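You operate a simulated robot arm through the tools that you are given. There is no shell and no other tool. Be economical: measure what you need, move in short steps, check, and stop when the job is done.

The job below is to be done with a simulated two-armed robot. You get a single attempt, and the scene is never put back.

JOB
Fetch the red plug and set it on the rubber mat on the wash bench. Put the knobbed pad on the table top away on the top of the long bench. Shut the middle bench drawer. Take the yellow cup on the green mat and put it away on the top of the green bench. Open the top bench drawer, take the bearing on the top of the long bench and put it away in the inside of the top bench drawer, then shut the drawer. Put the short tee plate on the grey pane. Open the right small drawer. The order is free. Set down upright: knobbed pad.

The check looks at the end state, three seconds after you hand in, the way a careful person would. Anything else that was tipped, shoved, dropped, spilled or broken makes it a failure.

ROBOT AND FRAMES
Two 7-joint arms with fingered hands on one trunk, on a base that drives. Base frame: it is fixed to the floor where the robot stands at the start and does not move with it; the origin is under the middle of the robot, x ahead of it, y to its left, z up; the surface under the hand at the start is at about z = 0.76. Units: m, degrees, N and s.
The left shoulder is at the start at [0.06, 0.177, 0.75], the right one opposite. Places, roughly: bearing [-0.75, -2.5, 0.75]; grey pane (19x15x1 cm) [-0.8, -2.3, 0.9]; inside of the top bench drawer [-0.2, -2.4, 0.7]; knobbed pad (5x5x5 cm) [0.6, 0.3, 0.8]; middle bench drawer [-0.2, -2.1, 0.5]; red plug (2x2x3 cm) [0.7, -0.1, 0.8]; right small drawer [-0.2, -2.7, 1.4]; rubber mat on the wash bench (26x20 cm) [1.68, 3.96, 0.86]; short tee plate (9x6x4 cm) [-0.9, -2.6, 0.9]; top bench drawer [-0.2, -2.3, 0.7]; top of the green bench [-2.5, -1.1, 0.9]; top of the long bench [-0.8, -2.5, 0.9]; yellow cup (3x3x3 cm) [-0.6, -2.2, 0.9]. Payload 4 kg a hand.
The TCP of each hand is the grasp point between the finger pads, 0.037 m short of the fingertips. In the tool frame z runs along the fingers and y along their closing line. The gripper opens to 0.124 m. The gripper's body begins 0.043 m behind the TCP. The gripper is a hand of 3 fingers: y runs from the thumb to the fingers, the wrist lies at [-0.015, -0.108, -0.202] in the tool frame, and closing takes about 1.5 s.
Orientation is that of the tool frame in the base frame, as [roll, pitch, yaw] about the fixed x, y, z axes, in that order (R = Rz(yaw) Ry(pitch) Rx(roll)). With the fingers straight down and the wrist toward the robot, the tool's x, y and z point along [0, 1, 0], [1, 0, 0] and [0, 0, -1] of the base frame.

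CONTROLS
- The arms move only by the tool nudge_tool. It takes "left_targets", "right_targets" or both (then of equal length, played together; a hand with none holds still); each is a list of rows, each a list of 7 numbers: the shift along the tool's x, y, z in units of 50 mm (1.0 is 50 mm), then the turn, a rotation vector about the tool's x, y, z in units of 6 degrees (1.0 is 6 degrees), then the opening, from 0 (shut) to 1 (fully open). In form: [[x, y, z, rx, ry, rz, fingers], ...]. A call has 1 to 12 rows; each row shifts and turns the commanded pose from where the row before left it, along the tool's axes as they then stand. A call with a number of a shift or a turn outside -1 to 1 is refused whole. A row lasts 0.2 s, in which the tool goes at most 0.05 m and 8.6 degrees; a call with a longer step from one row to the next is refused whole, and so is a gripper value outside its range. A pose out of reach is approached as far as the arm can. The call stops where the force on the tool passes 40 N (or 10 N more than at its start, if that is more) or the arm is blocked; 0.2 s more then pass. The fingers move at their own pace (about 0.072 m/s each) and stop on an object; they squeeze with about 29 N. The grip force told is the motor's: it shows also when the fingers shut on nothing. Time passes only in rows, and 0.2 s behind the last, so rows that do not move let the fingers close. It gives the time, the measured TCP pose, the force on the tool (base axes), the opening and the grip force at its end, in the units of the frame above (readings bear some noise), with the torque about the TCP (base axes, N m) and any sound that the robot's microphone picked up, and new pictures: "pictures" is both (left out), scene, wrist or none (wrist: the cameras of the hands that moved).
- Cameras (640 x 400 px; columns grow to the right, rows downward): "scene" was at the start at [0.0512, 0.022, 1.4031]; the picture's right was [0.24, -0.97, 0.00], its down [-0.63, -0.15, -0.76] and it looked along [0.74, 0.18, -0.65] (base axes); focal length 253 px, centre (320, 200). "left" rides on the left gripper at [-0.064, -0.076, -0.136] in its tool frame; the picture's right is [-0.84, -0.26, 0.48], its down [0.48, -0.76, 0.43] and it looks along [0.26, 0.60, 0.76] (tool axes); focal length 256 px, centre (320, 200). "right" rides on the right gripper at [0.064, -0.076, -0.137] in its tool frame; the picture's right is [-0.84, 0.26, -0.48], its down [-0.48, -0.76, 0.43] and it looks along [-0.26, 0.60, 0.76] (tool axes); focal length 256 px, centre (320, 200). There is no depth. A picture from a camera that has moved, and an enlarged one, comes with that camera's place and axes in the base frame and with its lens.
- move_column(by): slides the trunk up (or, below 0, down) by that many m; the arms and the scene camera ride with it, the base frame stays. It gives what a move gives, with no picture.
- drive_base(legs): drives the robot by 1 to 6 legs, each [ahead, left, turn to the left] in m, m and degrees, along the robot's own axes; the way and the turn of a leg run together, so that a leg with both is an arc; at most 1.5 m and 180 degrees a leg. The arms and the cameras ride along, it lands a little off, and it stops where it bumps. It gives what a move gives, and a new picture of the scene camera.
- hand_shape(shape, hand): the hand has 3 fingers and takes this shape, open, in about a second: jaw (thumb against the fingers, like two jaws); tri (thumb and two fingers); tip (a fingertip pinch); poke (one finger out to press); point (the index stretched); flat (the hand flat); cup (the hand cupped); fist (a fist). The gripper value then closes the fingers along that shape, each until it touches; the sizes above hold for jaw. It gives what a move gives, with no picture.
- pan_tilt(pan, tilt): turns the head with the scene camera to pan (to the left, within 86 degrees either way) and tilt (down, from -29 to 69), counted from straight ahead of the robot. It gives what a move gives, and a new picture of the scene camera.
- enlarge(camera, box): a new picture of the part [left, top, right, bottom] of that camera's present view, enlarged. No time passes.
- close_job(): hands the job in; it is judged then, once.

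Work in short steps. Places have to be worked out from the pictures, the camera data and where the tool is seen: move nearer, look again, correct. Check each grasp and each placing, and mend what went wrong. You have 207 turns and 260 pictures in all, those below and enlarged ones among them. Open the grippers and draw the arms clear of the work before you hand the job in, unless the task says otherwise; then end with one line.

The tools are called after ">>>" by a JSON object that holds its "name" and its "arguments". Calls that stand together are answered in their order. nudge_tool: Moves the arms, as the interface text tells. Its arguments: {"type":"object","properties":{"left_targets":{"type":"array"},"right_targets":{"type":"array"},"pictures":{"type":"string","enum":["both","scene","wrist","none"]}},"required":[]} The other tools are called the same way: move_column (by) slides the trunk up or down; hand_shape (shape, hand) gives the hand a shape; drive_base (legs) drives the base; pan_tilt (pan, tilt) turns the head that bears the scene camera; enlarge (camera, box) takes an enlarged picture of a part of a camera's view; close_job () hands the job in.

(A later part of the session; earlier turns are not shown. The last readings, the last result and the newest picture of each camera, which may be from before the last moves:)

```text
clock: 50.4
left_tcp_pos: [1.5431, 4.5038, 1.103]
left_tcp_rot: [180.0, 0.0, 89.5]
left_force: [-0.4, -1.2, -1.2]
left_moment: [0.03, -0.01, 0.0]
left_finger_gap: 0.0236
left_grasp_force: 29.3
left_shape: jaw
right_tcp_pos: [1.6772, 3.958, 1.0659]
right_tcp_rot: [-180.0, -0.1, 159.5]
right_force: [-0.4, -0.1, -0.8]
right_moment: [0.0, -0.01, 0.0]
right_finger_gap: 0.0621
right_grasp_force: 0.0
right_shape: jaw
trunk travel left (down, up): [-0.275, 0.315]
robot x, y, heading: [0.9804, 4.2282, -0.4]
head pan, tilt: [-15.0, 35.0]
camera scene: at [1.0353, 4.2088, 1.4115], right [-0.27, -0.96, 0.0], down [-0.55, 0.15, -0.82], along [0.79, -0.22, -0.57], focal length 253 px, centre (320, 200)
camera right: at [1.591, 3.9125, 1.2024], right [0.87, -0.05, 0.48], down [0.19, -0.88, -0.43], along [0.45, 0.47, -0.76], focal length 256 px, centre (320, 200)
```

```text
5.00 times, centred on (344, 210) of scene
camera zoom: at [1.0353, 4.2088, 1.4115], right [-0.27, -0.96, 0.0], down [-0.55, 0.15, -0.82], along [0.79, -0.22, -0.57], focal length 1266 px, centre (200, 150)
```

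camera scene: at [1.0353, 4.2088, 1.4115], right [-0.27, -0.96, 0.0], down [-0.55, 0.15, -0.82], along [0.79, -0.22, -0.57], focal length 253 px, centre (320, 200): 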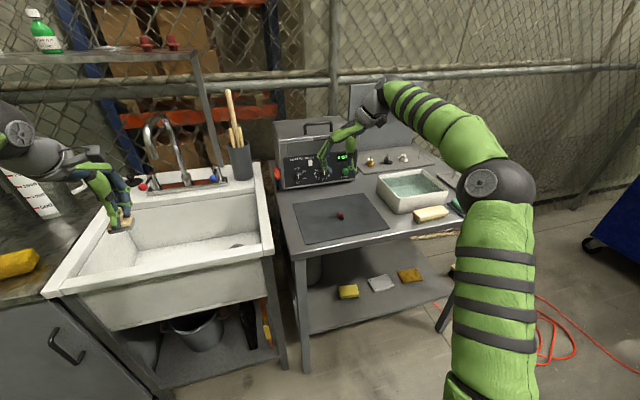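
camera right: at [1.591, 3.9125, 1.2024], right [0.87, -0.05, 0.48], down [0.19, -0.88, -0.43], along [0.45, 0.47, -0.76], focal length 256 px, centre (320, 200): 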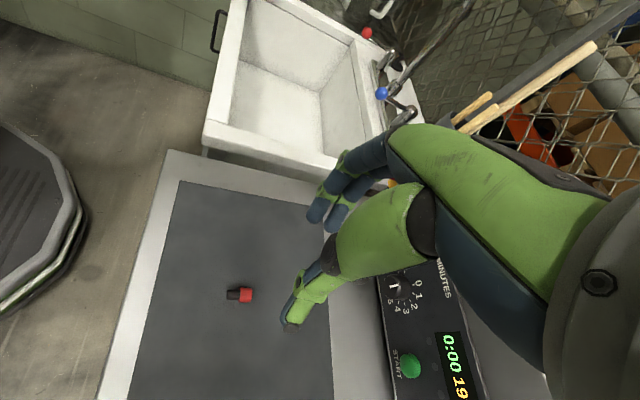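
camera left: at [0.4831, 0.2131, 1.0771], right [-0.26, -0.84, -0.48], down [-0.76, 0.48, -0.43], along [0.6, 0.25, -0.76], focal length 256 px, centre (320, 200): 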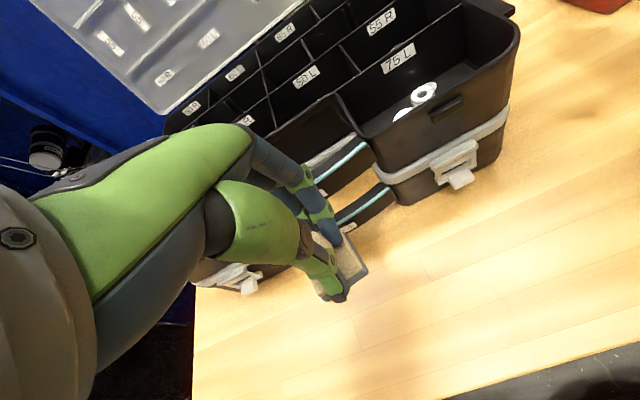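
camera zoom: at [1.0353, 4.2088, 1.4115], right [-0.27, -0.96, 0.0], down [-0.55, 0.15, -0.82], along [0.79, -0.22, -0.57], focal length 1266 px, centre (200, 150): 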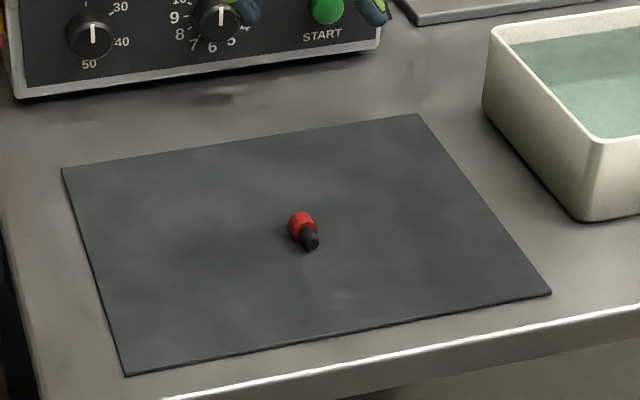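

The plug lies on the mat. I back out and drive over to the long bench area, stopping at a distance facing −y.

>>> {"name": "drive_base", "arguments": {"legs": [[-1.48, 0, 0], [0, -1.45, 0], [0, -1.45, 0], [0, -1.45, 0], [0, 0, -90]]}}

>>> {"name": "pan_tilt", "arguments": {"pan": 5, "tilt": 22}}

```text
clock: 82.2
left_tcp_pos: [-0.2734, -0.7184, 1.1026]
left_tcp_rot: [180.0, -0.1, -0.6]
left_force: [0.3, 0.6, -0.1]
left_moment: [0.0, 0.03, 0.0]
left_finger_gap: 0.0231
left_grasp_force: 29.1
left_shape: jaw
right_tcp_pos: [-0.8173, -0.8505, 1.0673]
right_tcp_rot: [-180.0, 0.1, 69.2]
right_force: [-0.4, -0.5, -0.4]
right_moment: [0.0, -0.01, 0.01]
right_finger_gap: 0.0619
right_grasp_force: 0.1
right_shape: jaw
trunk travel left (down, up): [-0.275, 0.315]
robot x, y, heading: [-0.5444, -0.1588, -90.7]
head pan, tilt: [-15.0, 35.0]
camera scene: at [-0.5683, -0.2082, 1.4115], right [-0.96, 0.27, 0.0], down [0.15, 0.55, -0.82], along [-0.22, -0.79, -0.57], focal length 253 px, centre (320, 200)
```

scene: 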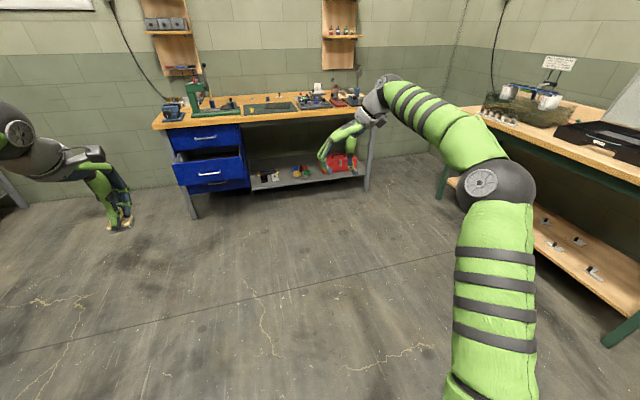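

```text
clock: 83.1
left_tcp_pos: [-0.2735, -0.72, 1.1029]
left_tcp_rot: [-180.0, -0.1, -0.7]
left_force: [-0.9, -0.4, -0.9]
left_moment: [-0.03, 0.01, 0.01]
left_finger_gap: 0.0233
left_grasp_force: 29.8
left_shape: jaw
right_tcp_pos: [-0.8176, -0.849, 1.0653]
right_tcp_rot: [179.9, 0.0, 69.2]
right_force: [0.0, 0.3, 0.6]
right_moment: [-0.02, 0.0, 0.01]
right_finger_gap: 0.0617
right_grasp_force: 0.0
right_shape: jaw
trunk travel left (down, up): [-0.275, 0.315]
robot x, y, heading: [-0.544, -0.1564, -90.6]
head pan, tilt: [5.0, 22.0]
camera scene: at [-0.5375, -0.2159, 1.4321], right [-1.0, -0.08, 0.0], down [-0.03, 0.37, -0.93], along [0.07, -0.92, -0.38], focal length 253 px, centre (320, 200)
```

scene: 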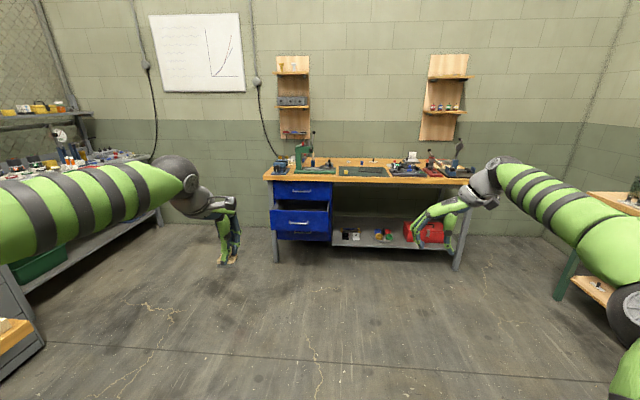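

>>> {"name": "enlarge", "arguments": {"camera": "scene", "box": [256, 130, 480, 270]}}

>>> {"name": "enlarge", "arguments": {"camera": "scene", "box": [256, 40, 352, 100]}}

```text
2.86 times, centred on (368, 200) of scene
camera zoom: at [-0.5375, -0.2159, 1.4321], right [-1.0, -0.08, 0.0], down [-0.03, 0.37, -0.93], along [0.07, -0.92, -0.38], focal length 723 px, centre (183, 200)
```

zoom: 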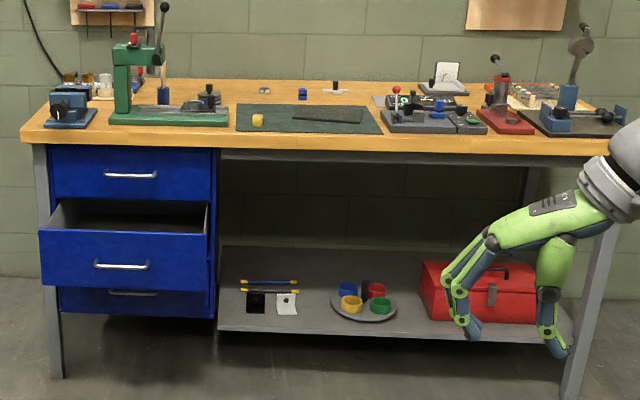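

```text
6.67 times, centred on (304, 70) of scene
camera zoom: at [-0.5375, -0.2159, 1.4321], right [-1.0, -0.08, 0.0], down [-0.03, 0.37, -0.93], along [0.07, -0.92, -0.38], focal length 1688 px, centre (427, 1067)
```

zoom: 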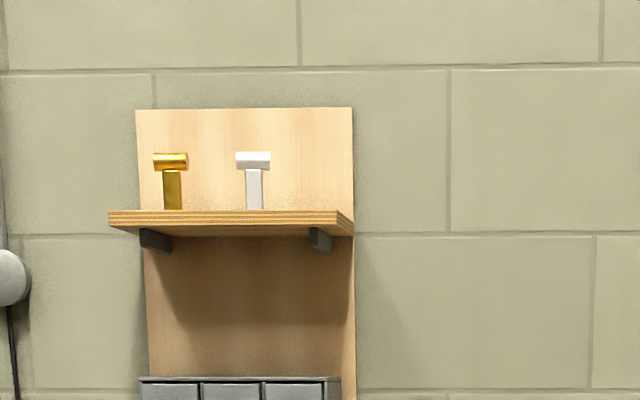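

The long bench is ahead with its front edge at y≈−1.9; green mat, cup and pane are in the middle. I drive closer to y≈−1.05 and look down on the bench top.

>>> {"name": "drive_base", "arguments": {"legs": [[0.9, 0.0, 0.6]]}}

>>> {"name": "pan_tilt", "arguments": {"pan": 0, "tilt": 32}}

>>> {"name": "enlarge", "arguments": {"camera": "scene", "box": [192, 100, 448, 260]}}

```text
clock: 87.8
left_tcp_pos: [-0.2766, -1.6195, 1.1027]
left_tcp_rot: [180.0, 0.0, -0.3]
left_force: [-0.4, 0.3, -0.6]
left_moment: [0.02, 0.02, -0.01]
left_finger_gap: 0.023
left_grasp_force: 29.3
left_shape: jaw
right_tcp_pos: [-0.8195, -1.7527, 1.0668]
right_tcp_rot: [180.0, 0.0, 69.6]
right_force: [-0.5, -0.4, -0.5]
right_moment: [0.0, -0.03, 0.0]
right_finger_gap: 0.0617
right_grasp_force: 0.0
right_shape: jaw
trunk travel left (down, up): [-0.275, 0.315]
robot x, y, heading: [-0.5499, -1.0576, -90.0]
head pan, tilt: [5.0, 22.0]
camera scene: at [-0.5438, -1.1177, 1.4321], right [-1.0, -0.08, 0.0], down [-0.03, 0.37, -0.93], along [0.08, -0.92, -0.37], focal length 253 px, centre (320, 200)
```

scene: 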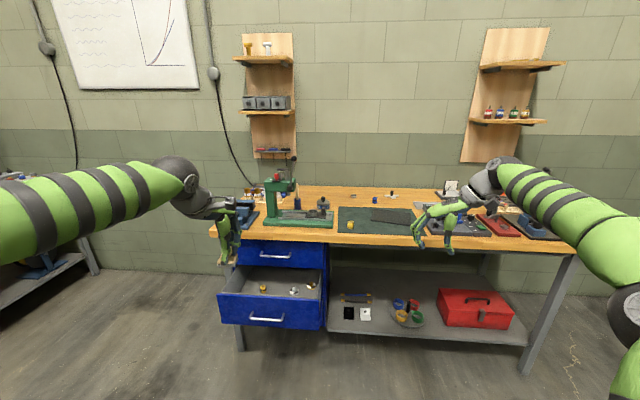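

```text
clock: 88.5
left_tcp_pos: [-0.2763, -1.6187, 1.1015]
left_tcp_rot: [180.0, 0.0, -0.1]
left_force: [-0.8, -0.7, -0.4]
left_moment: [0.0, 0.0, 0.03]
left_finger_gap: 0.0231
left_grasp_force: 28.5
left_shape: jaw
right_tcp_pos: [-0.8191, -1.7531, 1.0668]
right_tcp_rot: [180.0, 0.0, 69.6]
right_force: [-0.7, 0.4, 0.2]
right_moment: [0.0, 0.02, -0.01]
right_finger_gap: 0.062
right_grasp_force: 0.0
right_shape: jaw
trunk travel left (down, up): [-0.275, 0.315]
robot x, y, heading: [-0.5515, -1.0568, -90.1]
head pan, tilt: [0.0, 32.0]
camera scene: at [-0.5519, -1.1146, 1.4162], right [-1.0, 0.0, 0.0], down [0.0, 0.53, -0.85], along [0.0, -0.85, -0.53], focal length 253 px, centre (320, 200)
```

scene: 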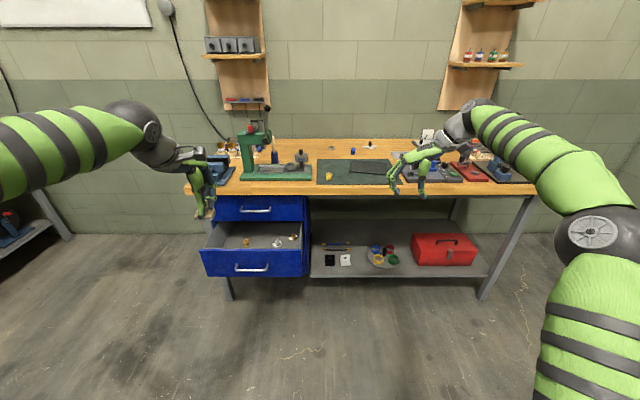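

```text
2.50 times, centred on (320, 180) of scene
camera zoom: at [-0.5519, -1.1146, 1.4162], right [-1.0, 0.0, 0.0], down [0.0, 0.53, -0.85], along [0.0, -0.85, -0.53], focal length 633 px, centre (320, 250)
```

zoom: 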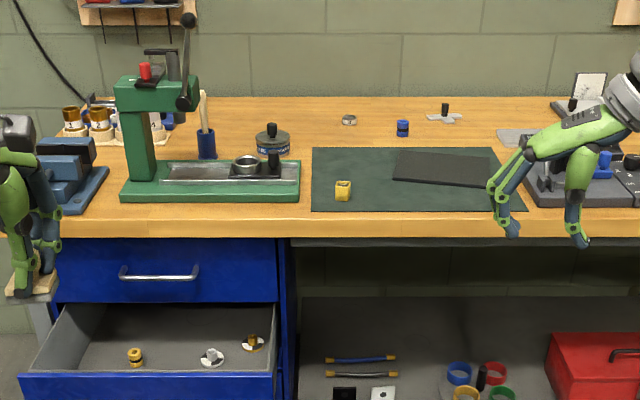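

>>> {"name": "enlarge", "arguments": {"camera": "scene", "box": [310, 130, 400, 186]}}

>>> {"name": "enlarge", "arguments": {"camera": "scene", "box": [190, 20, 286, 80]}}

```text
7.11 times, centred on (355, 158) of scene
camera zoom: at [-0.5519, -1.1146, 1.4162], right [-1.0, 0.0, 0.0], down [0.0, 0.53, -0.85], along [0.0, -0.85, -0.53], focal length 1800 px, centre (71, 499)
```

zoom: 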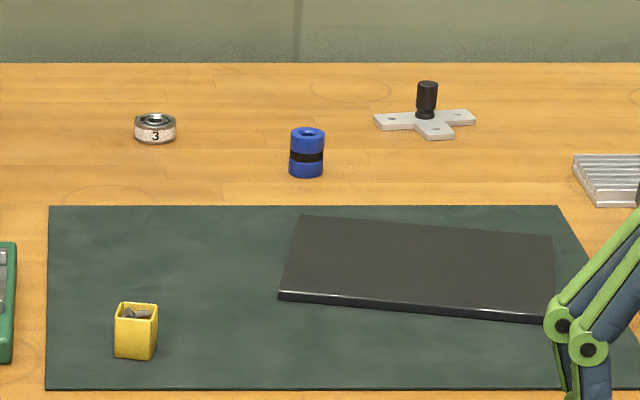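

```text
6.67 times, centred on (238, 50) of scene
camera zoom: at [-0.5519, -1.1146, 1.4162], right [-1.0, 0.0, 0.0], down [0.0, 0.53, -0.85], along [0.0, -0.85, -0.53], focal length 1688 px, centre (867, 1200)
```

zoom: 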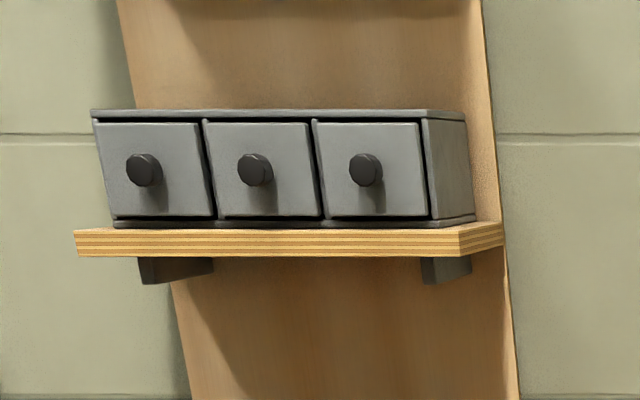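

Before nearing the bench I raise the right hand and turn it back to wrist-toward-robot, keeping the pad where it is.

>>> {"name": "nudge_tool", "arguments": {"right_targets": [[0, 0, -0.9, 0, 0, 0.97, 0.5], [0, 0, -0.9, 0, 0, 0.97, 0.5], [0, 0, 0, 0, 0, 0.97, 0.5], [0, 0, 0, 0, 0, 0.97, 0.5], [0, 0, 0, 0, 0, 0.97, 0.5], [0, 0, 0, 0, 0, 0.97, 0.5], [0, 0, 0, 0, 0, 0.97, 0.5], [0, 0, 0, 0, 0, 0.97, 0.5], [0, 0, 0, 0, 0, 0.97, 0.5], [0, 0, 0, 0, 0, 0.97, 0.5], [0, 0, 0, 0, 0, 0.97, 0.5], [0, 0, 0, 0, 0, 0.97, 0.5]], "pictures": "none"}}

>>> {"name": "drive_base", "arguments": {"legs": [[0, -0.2, 0], [0.35, 0, 0]]}}

```text
clock: 91.1
left_tcp_pos: [-0.2763, -1.6187, 1.103]
left_tcp_rot: [180.0, 0.0, -0.2]
left_force: [0.1, 0.2, -0.5]
left_moment: [0.01, 0.02, 0.0]
left_finger_gap: 0.0232
left_grasp_force: 29.2
left_shape: jaw
right_tcp_pos: [-0.8201, -1.7531, 1.1568]
right_tcp_rot: [-180.0, -0.1, -0.2]
right_force: [-0.3, -0.2, -0.1]
right_moment: [-0.01, 0.05, -0.03]
right_finger_gap: 0.0616
right_grasp_force: 0.0
right_shape: jaw
trunk travel left (down, up): [-0.275, 0.315]
robot x, y, heading: [-0.5514, -1.0602, -90.3]
head pan, tilt: [0.0, 32.0]
```

```text
clock: 94.6
left_tcp_pos: [-0.4782, -1.9731, 1.1033]
left_tcp_rot: [-179.9, 0.0, -0.2]
left_force: [0.3, 0.0, 0.1]
left_moment: [0.04, 0.04, 0.0]
left_finger_gap: 0.0232
left_grasp_force: 29.0
left_shape: jaw
right_tcp_pos: [-1.0202, -2.1071, 1.1559]
right_tcp_rot: [180.0, -0.1, -0.2]
right_force: [0.4, 0.8, -0.6]
right_moment: [-0.02, 0.01, -0.03]
right_finger_gap: 0.0619
right_grasp_force: 0.1
right_shape: jaw
trunk travel left (down, up): [-0.275, 0.315]
robot x, y, heading: [-0.7509, -1.4077, -90.2]
head pan, tilt: [0.0, 32.0]
camera scene: at [-0.7539, -1.4684, 1.4162], right [-1.0, 0.0, 0.0], down [0.0, 0.53, -0.85], along [0.0, -0.85, -0.53], focal length 253 px, centre (320, 200)
```

scene: 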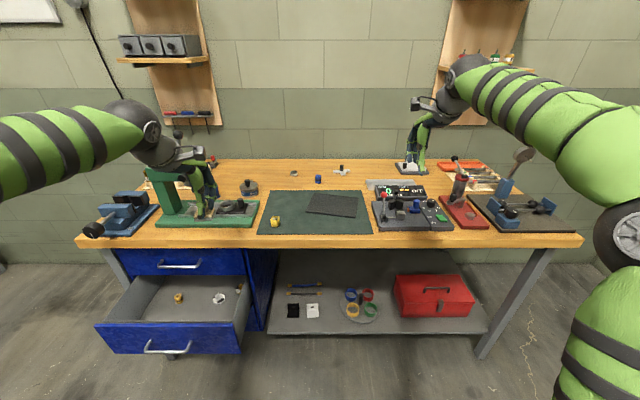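

I shift the left hand 8 cm away from the press, then drive 0.18 m closer and look down.

>>> {"name": "nudge_tool", "arguments": {"left_targets": [[-0.8, 0, 0, 0, 0, 0, 0], [-0.8, 0, 0, 0, 0, 0, 0]], "pictures": "none"}}

>>> {"name": "drive_base", "arguments": {"legs": [[0.2, 0, 0.2]]}}

>>> {"name": "pan_tilt", "arguments": {"pan": 0, "tilt": 40}}

>>> {"name": "enlarge", "arguments": {"camera": "scene", "box": [240, 120, 400, 220]}}

```text
clock: 95.2
left_tcp_pos: [-0.5599, -1.9708, 1.1052]
left_tcp_rot: [179.9, 0.0, -0.1]
left_force: [0.5, -0.4, -0.1]
left_moment: [-0.01, 0.01, -0.03]
left_finger_gap: 0.0229
left_grasp_force: 29.0
left_shape: jaw
right_tcp_pos: [-1.0207, -2.1082, 1.1565]
right_tcp_rot: [180.0, 0.0, -0.2]
right_force: [-0.2, -0.2, -0.1]
right_moment: [0.0, 0.01, -0.01]
right_finger_gap: 0.0619
right_grasp_force: 0.1
right_shape: jaw
trunk travel left (down, up): [-0.275, 0.315]
robot x, y, heading: [-0.7543, -1.412, -90.0]
head pan, tilt: [0.0, 32.0]
```

```text
clock: 96.8
left_tcp_pos: [-0.5548, -2.1694, 1.1037]
left_tcp_rot: [-179.9, 0.0, 0.2]
left_force: [0.5, 0.0, -0.7]
left_moment: [0.02, 0.0, -0.03]
left_finger_gap: 0.023
left_grasp_force: 28.4
left_shape: jaw
right_tcp_pos: [-1.0149, -2.3067, 1.1558]
right_tcp_rot: [-179.9, 0.0, 0.3]
right_force: [0.4, 0.1, -1.0]
right_moment: [-0.01, -0.03, 0.0]
right_finger_gap: 0.0616
right_grasp_force: 0.0
right_shape: jaw
trunk travel left (down, up): [-0.275, 0.315]
robot x, y, heading: [-0.7531, -1.6067, -89.6]
head pan, tilt: [0.0, 32.0]
camera scene: at [-0.7534, -1.6662, 1.4161], right [-1.0, 0.0, 0.0], down [0.0, 0.53, -0.85], along [0.0, -0.85, -0.53], focal length 253 px, centre (320, 200)
```

scene: 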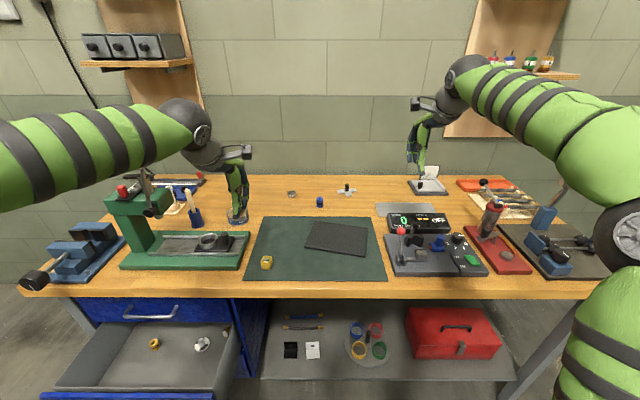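

```text
clock: 97.5
left_tcp_pos: [-0.5544, -2.1675, 1.1047]
left_tcp_rot: [-180.0, 0.0, 0.3]
left_force: [-0.7, 0.6, 0.3]
left_moment: [-0.01, 0.03, -0.03]
left_finger_gap: 0.0232
left_grasp_force: 28.9
left_shape: jaw
right_tcp_pos: [-1.0153, -2.3073, 1.1563]
right_tcp_rot: [-180.0, 0.0, 0.2]
right_force: [-0.5, 0.3, -1.1]
right_moment: [0.02, 0.0, 0.02]
right_finger_gap: 0.0618
right_grasp_force: 0.0
right_shape: jaw
trunk travel left (down, up): [-0.275, 0.315]
robot x, y, heading: [-0.7527, -1.609, -89.7]
head pan, tilt: [0.0, 40.0]
camera scene: at [-0.7534, -1.6611, 1.404], right [-1.0, 0.0, 0.0], down [0.0, 0.64, -0.77], along [0.0, -0.77, -0.64], focal length 253 px, centre (320, 200)
```

scene: 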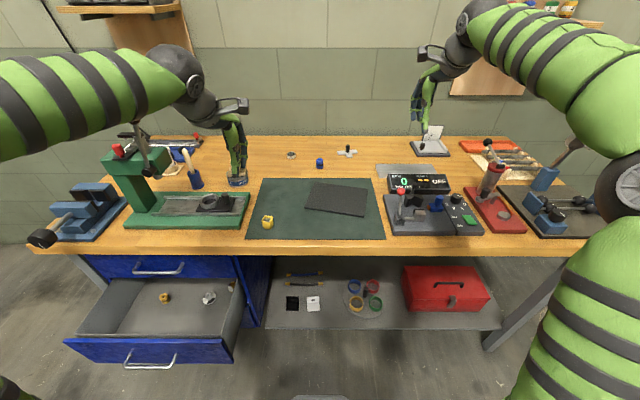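

```text
4.00 times, centred on (320, 170) of scene
camera zoom: at [-0.7534, -1.6611, 1.404], right [-1.0, 0.0, 0.0], down [0.0, 0.64, -0.77], along [0.0, -0.77, -0.64], focal length 1013 px, centre (320, 320)
```

zoom: 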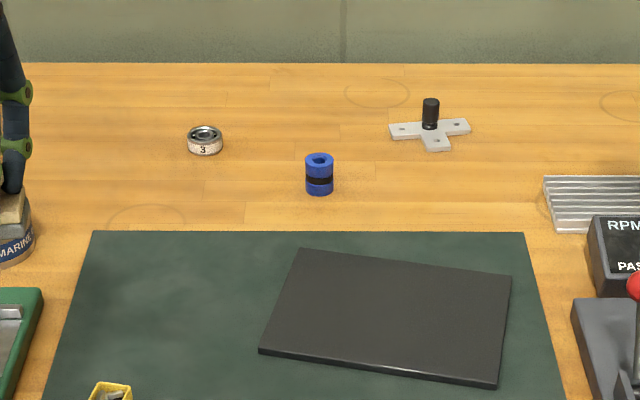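

The ring labelled 3 is clearly a ball bearing (≈(−0.636,−2.57)); the blue item is something else. I bring the pad to a free spot at (−0.61,−2.45), stopping above.

>>> {"name": "nudge_tool", "arguments": {"left_targets": [[-0.185, 0.94, 0, 0, 0, 0, 0], [-0.185, 0.94, 0, 0, 0, 0, 0], [-0.185, 0.94, 0, 0, 0, 0, 0], [-0.185, 0.94, 0, 0, 0, 0, 0], [-0.185, 0.94, 0, 0, 0, 0, 0], [-0.185, 0.94, 0, 0, 0, 0, 0], [0, 0, 0.9, 0, 0, 0, 0], [0, 0, 0.9, 0, 0, 0, 0], [0, 0, 0.6, 0, 0, 0, 0]], "pictures": "both"}}

>>> {"name": "enlarge", "arguments": {"camera": "scene", "box": [240, 120, 400, 220]}}

```text
clock: 99.5
left_tcp_pos: [-0.6071, -2.434, 0.9846]
left_tcp_rot: [179.9, 0.0, 0.4]
left_force: [0.6, -0.1, -0.2]
left_moment: [0.01, -0.02, 0.06]
left_finger_gap: 0.0224
left_grasp_force: 29.0
left_shape: jaw
left hand out of reach, approached as far as the arm can: row 6
right_tcp_pos: [-1.0159, -2.3077, 1.1555]
right_tcp_rot: [-179.9, 0.1, 0.2]
right_force: [0.6, -0.2, 0.4]
right_moment: [0.05, 0.0, 0.03]
right_finger_gap: 0.0621
right_grasp_force: 0.0
right_shape: jaw
trunk travel left (down, up): [-0.275, 0.315]
robot x, y, heading: [-0.7503, -1.6083, -89.6]
head pan, tilt: [0.0, 40.0]
camera scene: at [-0.7535, -1.6616, 1.404], right [-1.0, 0.0, 0.0], down [0.0, 0.64, -0.77], along [0.0, -0.77, -0.64], focal length 253 px, centre (320, 200)
camera left: at [-0.6713, -2.3576, 1.1207], right [-0.84, 0.25, -0.48], down [0.48, 0.76, -0.43], along [0.26, -0.6, -0.76], focal length 256 px, centre (320, 200)
```

scene: 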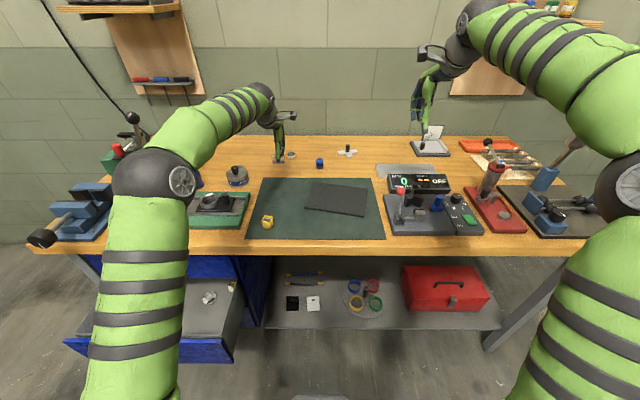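
left: 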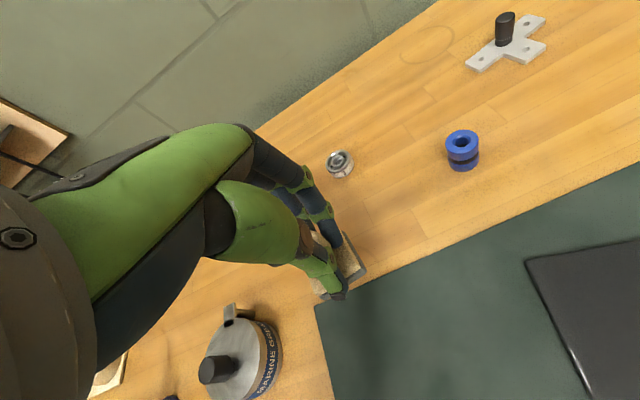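

```text
4.00 times, centred on (320, 170) of scene
camera zoom: at [-0.7535, -1.6616, 1.404], right [-1.0, 0.0, 0.0], down [0.0, 0.64, -0.77], along [0.0, -0.77, -0.64], focal length 1013 px, centre (320, 320)
```

zoom: 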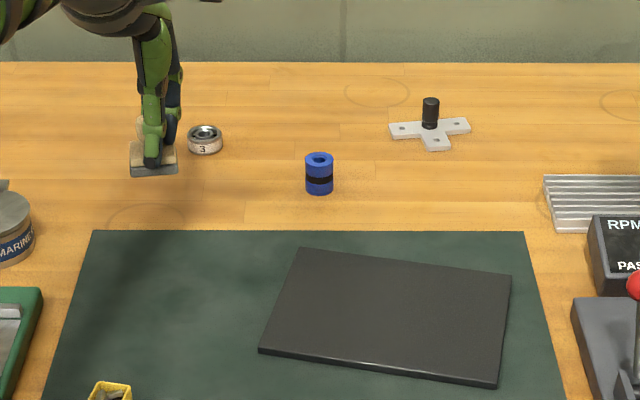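

Pad hangs over a free patch. I lower in small steps, edging a little further from the mat.

>>> {"name": "nudge_tool", "arguments": {"left_targets": [[0, 0.1, 0.3, 0, 0, 0, 0], [0, 0.1, 0.3, 0, 0, 0, 0], [0, 0, 0.1, 0, 0, 0, 0]], "pictures": "wrist"}}

```text
clock: 100.3
left_tcp_pos: [-0.6069, -2.4466, 0.948]
left_tcp_rot: [-180.0, 0.0, 0.3]
left_force: [0.7, -0.3, 0.0]
left_moment: [0.01, -0.01, -0.01]
left_finger_gap: 0.0225
left_grasp_force: 29.2
left_shape: jaw
right_tcp_pos: [-1.016, -2.3078, 1.156]
right_tcp_rot: [179.9, 0.1, 0.2]
right_force: [0.1, 0.5, -0.6]
right_moment: [0.0, 0.01, -0.02]
right_finger_gap: 0.0618
right_grasp_force: 0.1
right_shape: jaw
trunk travel left (down, up): [-0.275, 0.315]
robot x, y, heading: [-0.7498, -1.608, -89.7]
head pan, tilt: [0.0, 40.0]
camera left: at [-0.6714, -2.3711, 1.0852], right [-0.84, 0.25, -0.48], down [0.48, 0.76, -0.43], along [0.26, -0.6, -0.76], focal length 256 px, centre (320, 200)
```

left: 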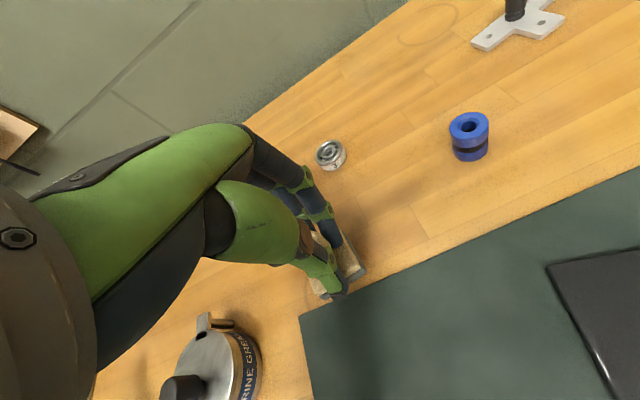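

>>> {"name": "nudge_tool", "arguments": {"left_targets": [[0, 0.25, 0, 0, 0, 0, 0], [0, 0, 0.08, 0, 0, 0, 0], [0, 0, 0.08, 0, 0, 0, 0], [0, 0, 0.08, 0, 0, 0, 0]], "pictures": "wrist"}}

>>> {"name": "enlarge", "arguments": {"camera": "left", "box": [270, 200, 430, 300]}}

```text
clock: 101.3
left_tcp_pos: [-0.6076, -2.4597, 0.9357]
left_tcp_rot: [-179.9, 0.0, 0.4]
left_force: [-0.4, -0.1, -0.6]
left_moment: [-0.01, -0.01, -0.01]
left_finger_gap: 0.0227
left_grasp_force: 29.0
left_shape: jaw
right_tcp_pos: [-1.0155, -2.3082, 1.1563]
right_tcp_rot: [180.0, 0.0, 0.2]
right_force: [0.2, 0.0, 0.1]
right_moment: [-0.02, -0.01, 0.04]
right_finger_gap: 0.0618
right_grasp_force: 0.0
right_shape: jaw
trunk travel left (down, up): [-0.275, 0.315]
robot x, y, heading: [-0.7524, -1.6056, -89.8]
head pan, tilt: [0.0, 40.0]
camera left: at [-0.672, -2.3843, 1.0729], right [-0.84, 0.25, -0.48], down [0.48, 0.76, -0.43], along [0.26, -0.6, -0.76], focal length 256 px, centre (320, 200)
```

left: 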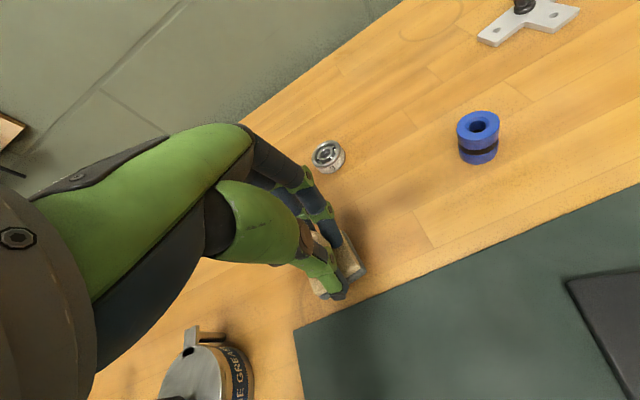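

```text
4.00 times, centred on (350, 250) of left
camera zoom: at [-0.672, -2.3843, 1.0729], right [-0.84, 0.25, -0.48], down [0.48, 0.76, -0.43], along [0.26, -0.6, -0.76], focal length 1024 px, centre (200, 0)
```

zoom: 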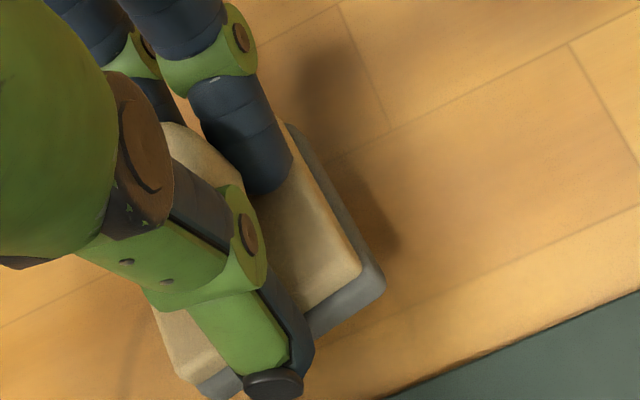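

Close to the surface; I creep down until contact shows.

>>> {"name": "nudge_tool", "arguments": {"left_targets": [[0, 0, 0.06, 0, 0, 0, 0], [0, 0, 0.06, 0, 0, 0, 0], [0, 0, 0.06, 0, 0, 0, 0], [0, 0, 0.06, 0, 0, 0, 0]], "pictures": "none"}}

```text
clock: 102.3
left_tcp_pos: [-0.6068, -2.4596, 0.9239]
left_tcp_rot: [-179.8, 0.0, 0.3]
left_force: [0.4, 0.8, 0.8]
left_moment: [0.01, -0.04, -0.01]
left_finger_gap: 0.0225
left_grasp_force: 28.7
left_shape: jaw
right_tcp_pos: [-1.0147, -2.3066, 1.1554]
right_tcp_rot: [180.0, 0.0, 0.2]
right_force: [1.0, 0.9, -0.3]
right_moment: [-0.02, 0.0, 0.03]
right_finger_gap: 0.0616
right_grasp_force: 0.1
right_shape: jaw
trunk travel left (down, up): [-0.275, 0.315]
robot x, y, heading: [-0.7563, -1.6069, -90.0]
head pan, tilt: [0.0, 40.0]
```

>>> {"name": "nudge_tool", "arguments": {"left_targets": [[0, 0, 0.06, 0, 0, 0, 0], [0, 0, 0.06, 0, 0, 0, 0], [0, 0, 0.06, 0, 0, 0, 0], [0, 0, 0.06, 0, 0, 0, 0], [0, 0, 0.06, 0, 0, 0, 0]], "pictures": "wrist"}}

```text
clock: 103.5
left_tcp_pos: [-0.6077, -2.4591, 0.9147]
left_tcp_rot: [179.7, 0.0, 0.3]
left_force: [-0.3, -3.0, 20.1]
left_moment: [-0.76, -0.06, 0.09]
left_finger_gap: 0.0237
left_grasp_force: 29.4
left_shape: jaw
right_tcp_pos: [-1.0166, -2.3053, 1.1579]
right_tcp_rot: [179.9, 0.1, 0.2]
right_force: [-0.3, 0.6, 0.7]
right_moment: [-0.02, -0.02, -0.05]
right_finger_gap: 0.0618
right_grasp_force: 0.1
right_shape: jaw
trunk travel left (down, up): [-0.275, 0.315]
robot x, y, heading: [-0.7514, -1.6071, -90.0]
head pan, tilt: [0.0, 40.0]
camera left: at [-0.6719, -2.3825, 1.0515], right [-0.84, 0.25, -0.48], down [0.48, 0.76, -0.44], along [0.26, -0.6, -0.76], focal length 256 px, centre (320, 200)
```

left: 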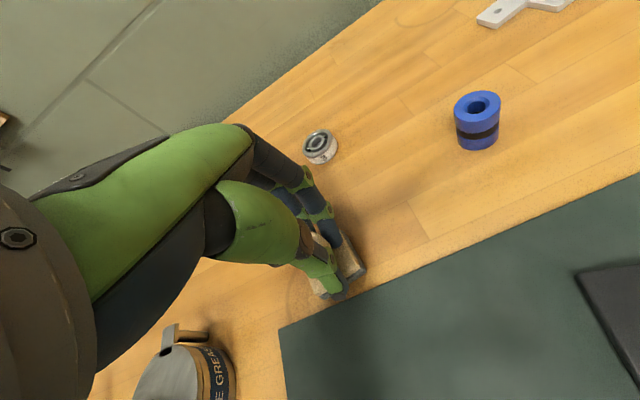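

Contact at tcp 0.915, so the bench top is ≈0.86. I back off a hair, open, and lift straight up.

>>> {"name": "nudge_tool", "arguments": {"left_targets": [[0, 0, -0.03, 0, 0, 0, 0], [0, 0, 0, 0, 0, 0, 0.25], [0, 0, 0, 0, 0, 0, 0.45], [0, 0, 0, 0, 0, 0, 0.45], [0, 0, 0, 0, 0, 0, 0.45], [0, 0, -0.4, 0, 0, 0, 0.45], [0, 0, -0.8, 0, 0, 0, 0.45], [0, 0, -0.8, 0, 0, 0, 0.45]], "pictures": "wrist"}}

>>> {"name": "enlarge", "arguments": {"camera": "scene", "box": [240, 120, 400, 220]}}

```text
clock: 105.3
left_tcp_pos: [-0.607, -2.4597, 1.0111]
left_tcp_rot: [180.0, -0.1, 0.2]
left_force: [-0.1, 0.7, 0.2]
left_moment: [0.01, 0.02, 0.0]
left_finger_gap: 0.0553
left_grasp_force: 0.0
left_shape: jaw
right_tcp_pos: [-1.0151, -2.3067, 1.1566]
right_tcp_rot: [180.0, 0.0, 0.2]
right_force: [0.0, 0.5, 0.3]
right_moment: [-0.02, -0.02, -0.04]
right_finger_gap: 0.0618
right_grasp_force: 0.0
right_shape: jaw
trunk travel left (down, up): [-0.275, 0.315]
robot x, y, heading: [-0.7543, -1.6105, -89.4]
head pan, tilt: [0.0, 40.0]
camera left: at [-0.671, -2.3834, 1.1483], right [-0.84, 0.25, -0.48], down [0.48, 0.76, -0.43], along [0.26, -0.6, -0.76], focal length 256 px, centre (320, 200)
```

left: 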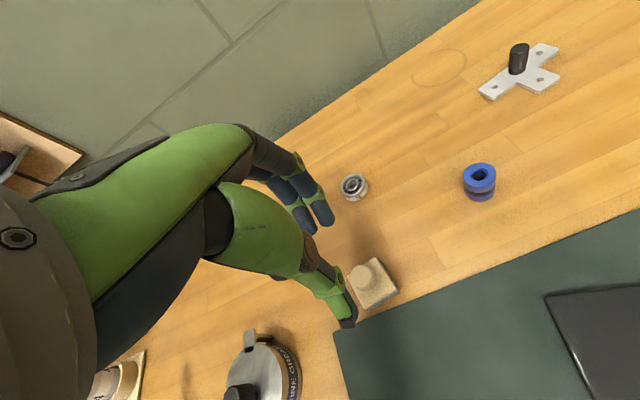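

```text
4.00 times, centred on (320, 170) of scene
camera zoom: at [-0.7535, -1.661, 1.4039], right [-1.0, 0.0, 0.0], down [0.0, 0.64, -0.77], along [0.0, -0.77, -0.64], focal length 1013 px, centre (320, 320)
```

zoom: 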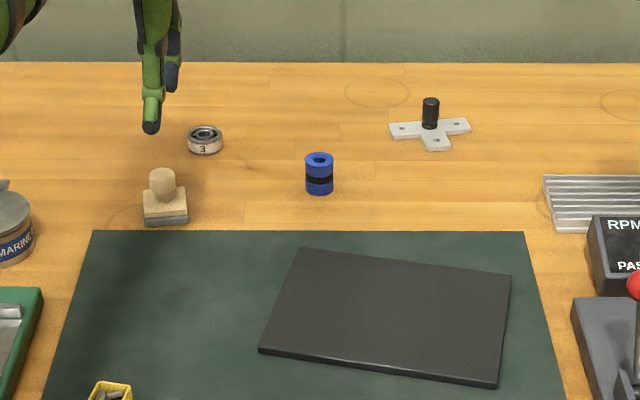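

The pad stands upright. The bearing is at ≈(−0.631,−2.595), just beyond reach, so I drive 8 cm nearer with the left hand above it.

>>> {"name": "drive_base", "arguments": {"legs": [[0.08, 0, 0]]}}

```text
clock: 106.3
left_tcp_pos: [-0.6073, -2.5401, 1.0097]
left_tcp_rot: [-179.8, 0.2, 0.3]
left_force: [-0.1, -0.3, 0.3]
left_moment: [-0.01, 0.0, -0.02]
left_finger_gap: 0.0556
left_grasp_force: 0.0
left_shape: jaw
right_tcp_pos: [-1.0164, -2.3883, 1.1551]
right_tcp_rot: [-179.8, 0.0, 0.1]
right_force: [0.5, -0.6, -1.0]
right_moment: [0.02, 0.02, -0.01]
right_finger_gap: 0.0619
right_grasp_force: 0.1
right_shape: jaw
trunk travel left (down, up): [-0.275, 0.315]
robot x, y, heading: [-0.751, -1.691, -90.1]
head pan, tilt: [0.0, 40.0]
camera scene: at [-0.7531, -1.7419, 1.4039], right [-1.0, 0.0, 0.0], down [0.0, 0.64, -0.77], along [0.0, -0.77, -0.64], focal length 253 px, centre (320, 200)
```

scene: 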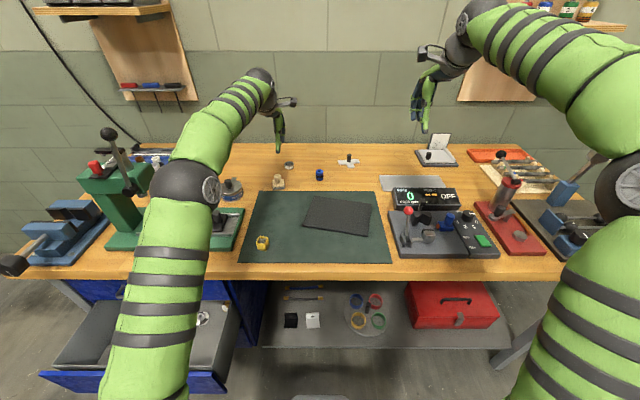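

I bring the left hand over the bearing and the right hand over the tee plate's knob.

>>> {"name": "nudge_tool", "arguments": {"left_targets": [[-0.235, 0.55, 0, 0, 0, 0, 0.5], [-0.235, 0.55, 0, 0, 0, 0, 0.5], [0, 0, 0.6, 0, 0, 0, 0.5], [0, 0, 0.4, 0, 0, 0, 0.5], [0, 0, 0, 0, 0, 0, 0.5], [0, 0, 0, 0, 0, 0, 0.5], [0, 0, 0, 0, 0, 0, 0.5], [0, 0, 0, 0, 0, 0, 0.5]], "right_targets": [[0.487, 0.757, 0, 0, 0, 0, 0.4], [0.487, 0.757, 0, 0, 0, 0, 0.4], [0.487, 0.757, 0, 0, 0, 0, 0.4], [0.487, 0.757, 0, 0, 0, 0, 0.4], [0.487, 0.757, 0, 0, 0, 0, 0.4], [0.487, 0.757, 0, 0, 0, 0, 0.4], [0, 0, 0.9, 0, 0, 0, 0.4], [0, 0, 0.9, 0, 0, 0, 0.4]], "pictures": "both"}}

>>> {"name": "enlarge", "arguments": {"camera": "left", "box": [270, 200, 430, 300]}}

>>> {"name": "enlarge", "arguments": {"camera": "right", "box": [210, 200, 370, 300]}}

```text
clock: 108.2
left_tcp_pos: [-0.6275, -2.5622, 0.9485]
left_tcp_rot: [-180.0, -0.1, 0.3]
left_force: [0.5, 0.8, -0.5]
left_moment: [-0.02, 0.0, 0.03]
left_finger_gap: 0.0617
left_grasp_force: 0.0
left_shape: jaw
left hand out of reach, approached as far as the arm can: row 1, 2
right_tcp_pos: [-0.8939, -2.5139, 1.0181]
right_tcp_rot: [180.0, -0.1, 0.2]
right_force: [-0.4, 0.0, -0.4]
right_moment: [-0.01, -0.01, 0.02]
right_finger_gap: 0.0497
right_grasp_force: 0.0
right_shape: jaw
right hand out of reach, approached as far as the arm can: row 3, 4, 5, 6
trunk travel left (down, up): [-0.275, 0.315]
robot x, y, heading: [-0.7507, -1.6867, -89.5]
head pan, tilt: [0.0, 40.0]
camera scene: at [-0.7533, -1.7406, 1.404], right [-1.0, 0.0, 0.0], down [0.0, 0.64, -0.77], along [0.0, -0.77, -0.64], focal length 253 px, centre (320, 200)
camera right: at [-0.8295, -2.4351, 1.1535], right [-0.84, -0.26, 0.48], down [-0.48, 0.76, -0.44], along [-0.25, -0.6, -0.76], focal length 256 px, centre (320, 200)
camera left: at [-0.6915, -2.487, 1.0859], right [-0.84, 0.25, -0.48], down [0.48, 0.76, -0.43], along [0.26, -0.6, -0.76], focal length 256 px, centre (320, 200)
```

scene: 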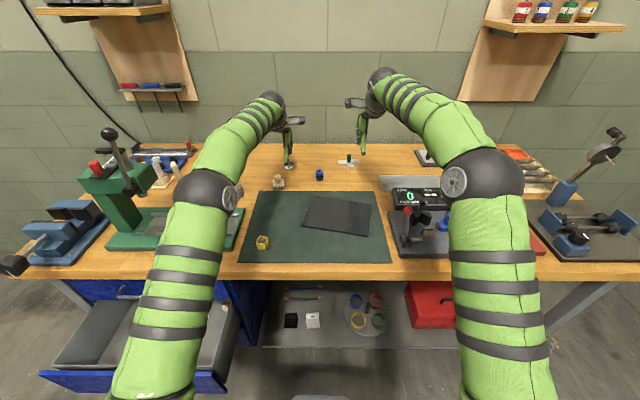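
right: 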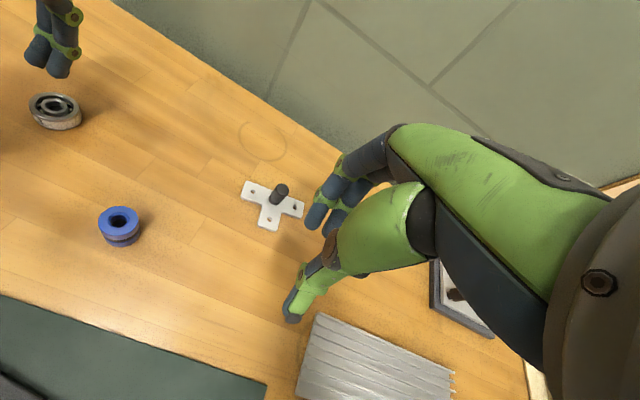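
left: 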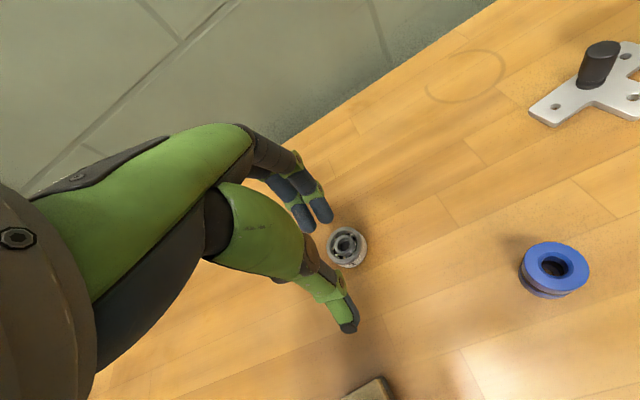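

```text
4.00 times, centred on (350, 250) of left
camera zoom: at [-0.6915, -2.487, 1.0859], right [-0.84, 0.25, -0.48], down [0.48, 0.76, -0.43], along [0.26, -0.6, -0.76], focal length 1024 px, centre (200, 0)
```

zoom: 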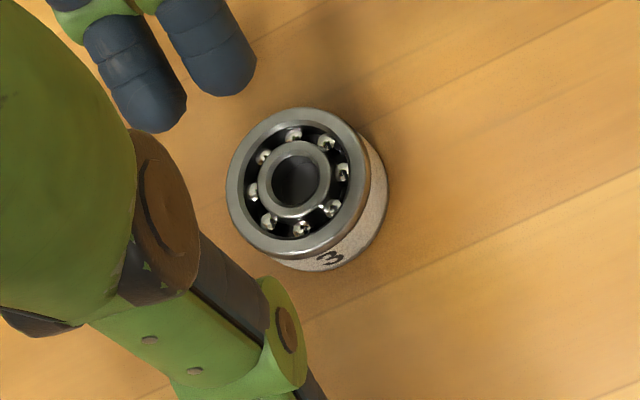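

```text
4.00 times, centred on (290, 250) of right
camera zoom: at [-0.8295, -2.4351, 1.1535], right [-0.84, -0.26, 0.48], down [-0.48, 0.76, -0.44], along [-0.25, -0.6, -0.76], focal length 1024 px, centre (440, 0)
```

zoom: 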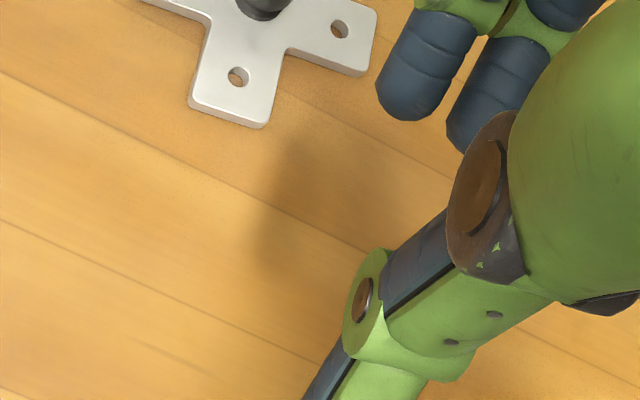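

The left hand needs another 3 cm of reach to be centred on the bearing (−0.628,−2.592). I try that while descending a bit.

>>> {"name": "nudge_tool", "arguments": {"left_targets": [[0, 0.3, 0.2, 0, 0, 0, 0.5], [0, 0.3, 0.1, 0, 0, 0, 0.5], [0, 0, 0, 0, 0, 0, 0.5]], "pictures": "none"}}

```text
clock: 109.0
left_tcp_pos: [-0.6265, -2.5888, 0.9299]
left_tcp_rot: [-179.9, 0.0, 0.2]
left_force: [0.1, 0.4, 0.2]
left_moment: [0.02, -0.05, 0.02]
left_finger_gap: 0.0615
left_grasp_force: 0.0
left_shape: jaw
left hand out of reach, approached as far as the arm can: row 2
right_tcp_pos: [-0.8926, -2.5139, 1.0173]
right_tcp_rot: [-179.9, 0.1, 0.1]
right_force: [-0.5, -0.5, 0.7]
right_moment: [-0.01, -0.01, 0.01]
right_finger_gap: 0.05
right_grasp_force: 0.1
right_shape: jaw
trunk travel left (down, up): [-0.275, 0.315]
robot x, y, heading: [-0.7501, -1.6903, -90.0]
head pan, tilt: [0.0, 40.0]
```

Centred now. I descend to z≈0.899 and close.

>>> {"name": "nudge_tool", "arguments": {"left_targets": [[0, 0, 0.3, 0, 0, 0, 0.5], [0, 0.05, 0.3, 0, 0, 0, 0.5], [0, 0, 0, 0, 0, 0, 0.35], [0, 0, 0, 0, 0, 0, 0.1], [0, 0, 0, 0, 0, 0, 0], [0, 0, 0, 0, 0, 0, 0], [0, 0, 0, 0, 0, 0, 0], [0, 0, 0, 0, 0, 0, 0]], "pictures": "wrist"}}

```text
clock: 110.8
left_tcp_pos: [-0.6264, -2.5908, 0.8998]
left_tcp_rot: [180.0, 0.0, 0.1]
left_force: [-0.9, 0.7, 1.9]
left_moment: [0.07, 0.0, 0.02]
left_finger_gap: 0.0328
left_grasp_force: 29.2
left_shape: jaw
right_tcp_pos: [-0.8915, -2.5125, 1.0168]
right_tcp_rot: [180.0, 0.0, 0.3]
right_force: [0.2, -0.1, 0.9]
right_moment: [0.0, -0.04, 0.01]
right_finger_gap: 0.0502
right_grasp_force: 0.1
right_shape: jaw
trunk travel left (down, up): [-0.275, 0.315]
robot x, y, heading: [-0.7481, -1.6897, -89.8]
head pan, tilt: [0.0, 40.0]
camera left: at [-0.691, -2.5147, 1.0377], right [-0.84, 0.25, -0.48], down [0.48, 0.76, -0.43], along [0.26, -0.6, -0.76], focal length 256 px, centre (320, 200)
```

left: 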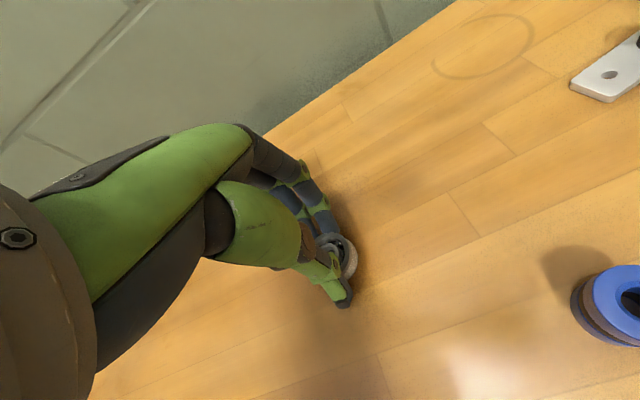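

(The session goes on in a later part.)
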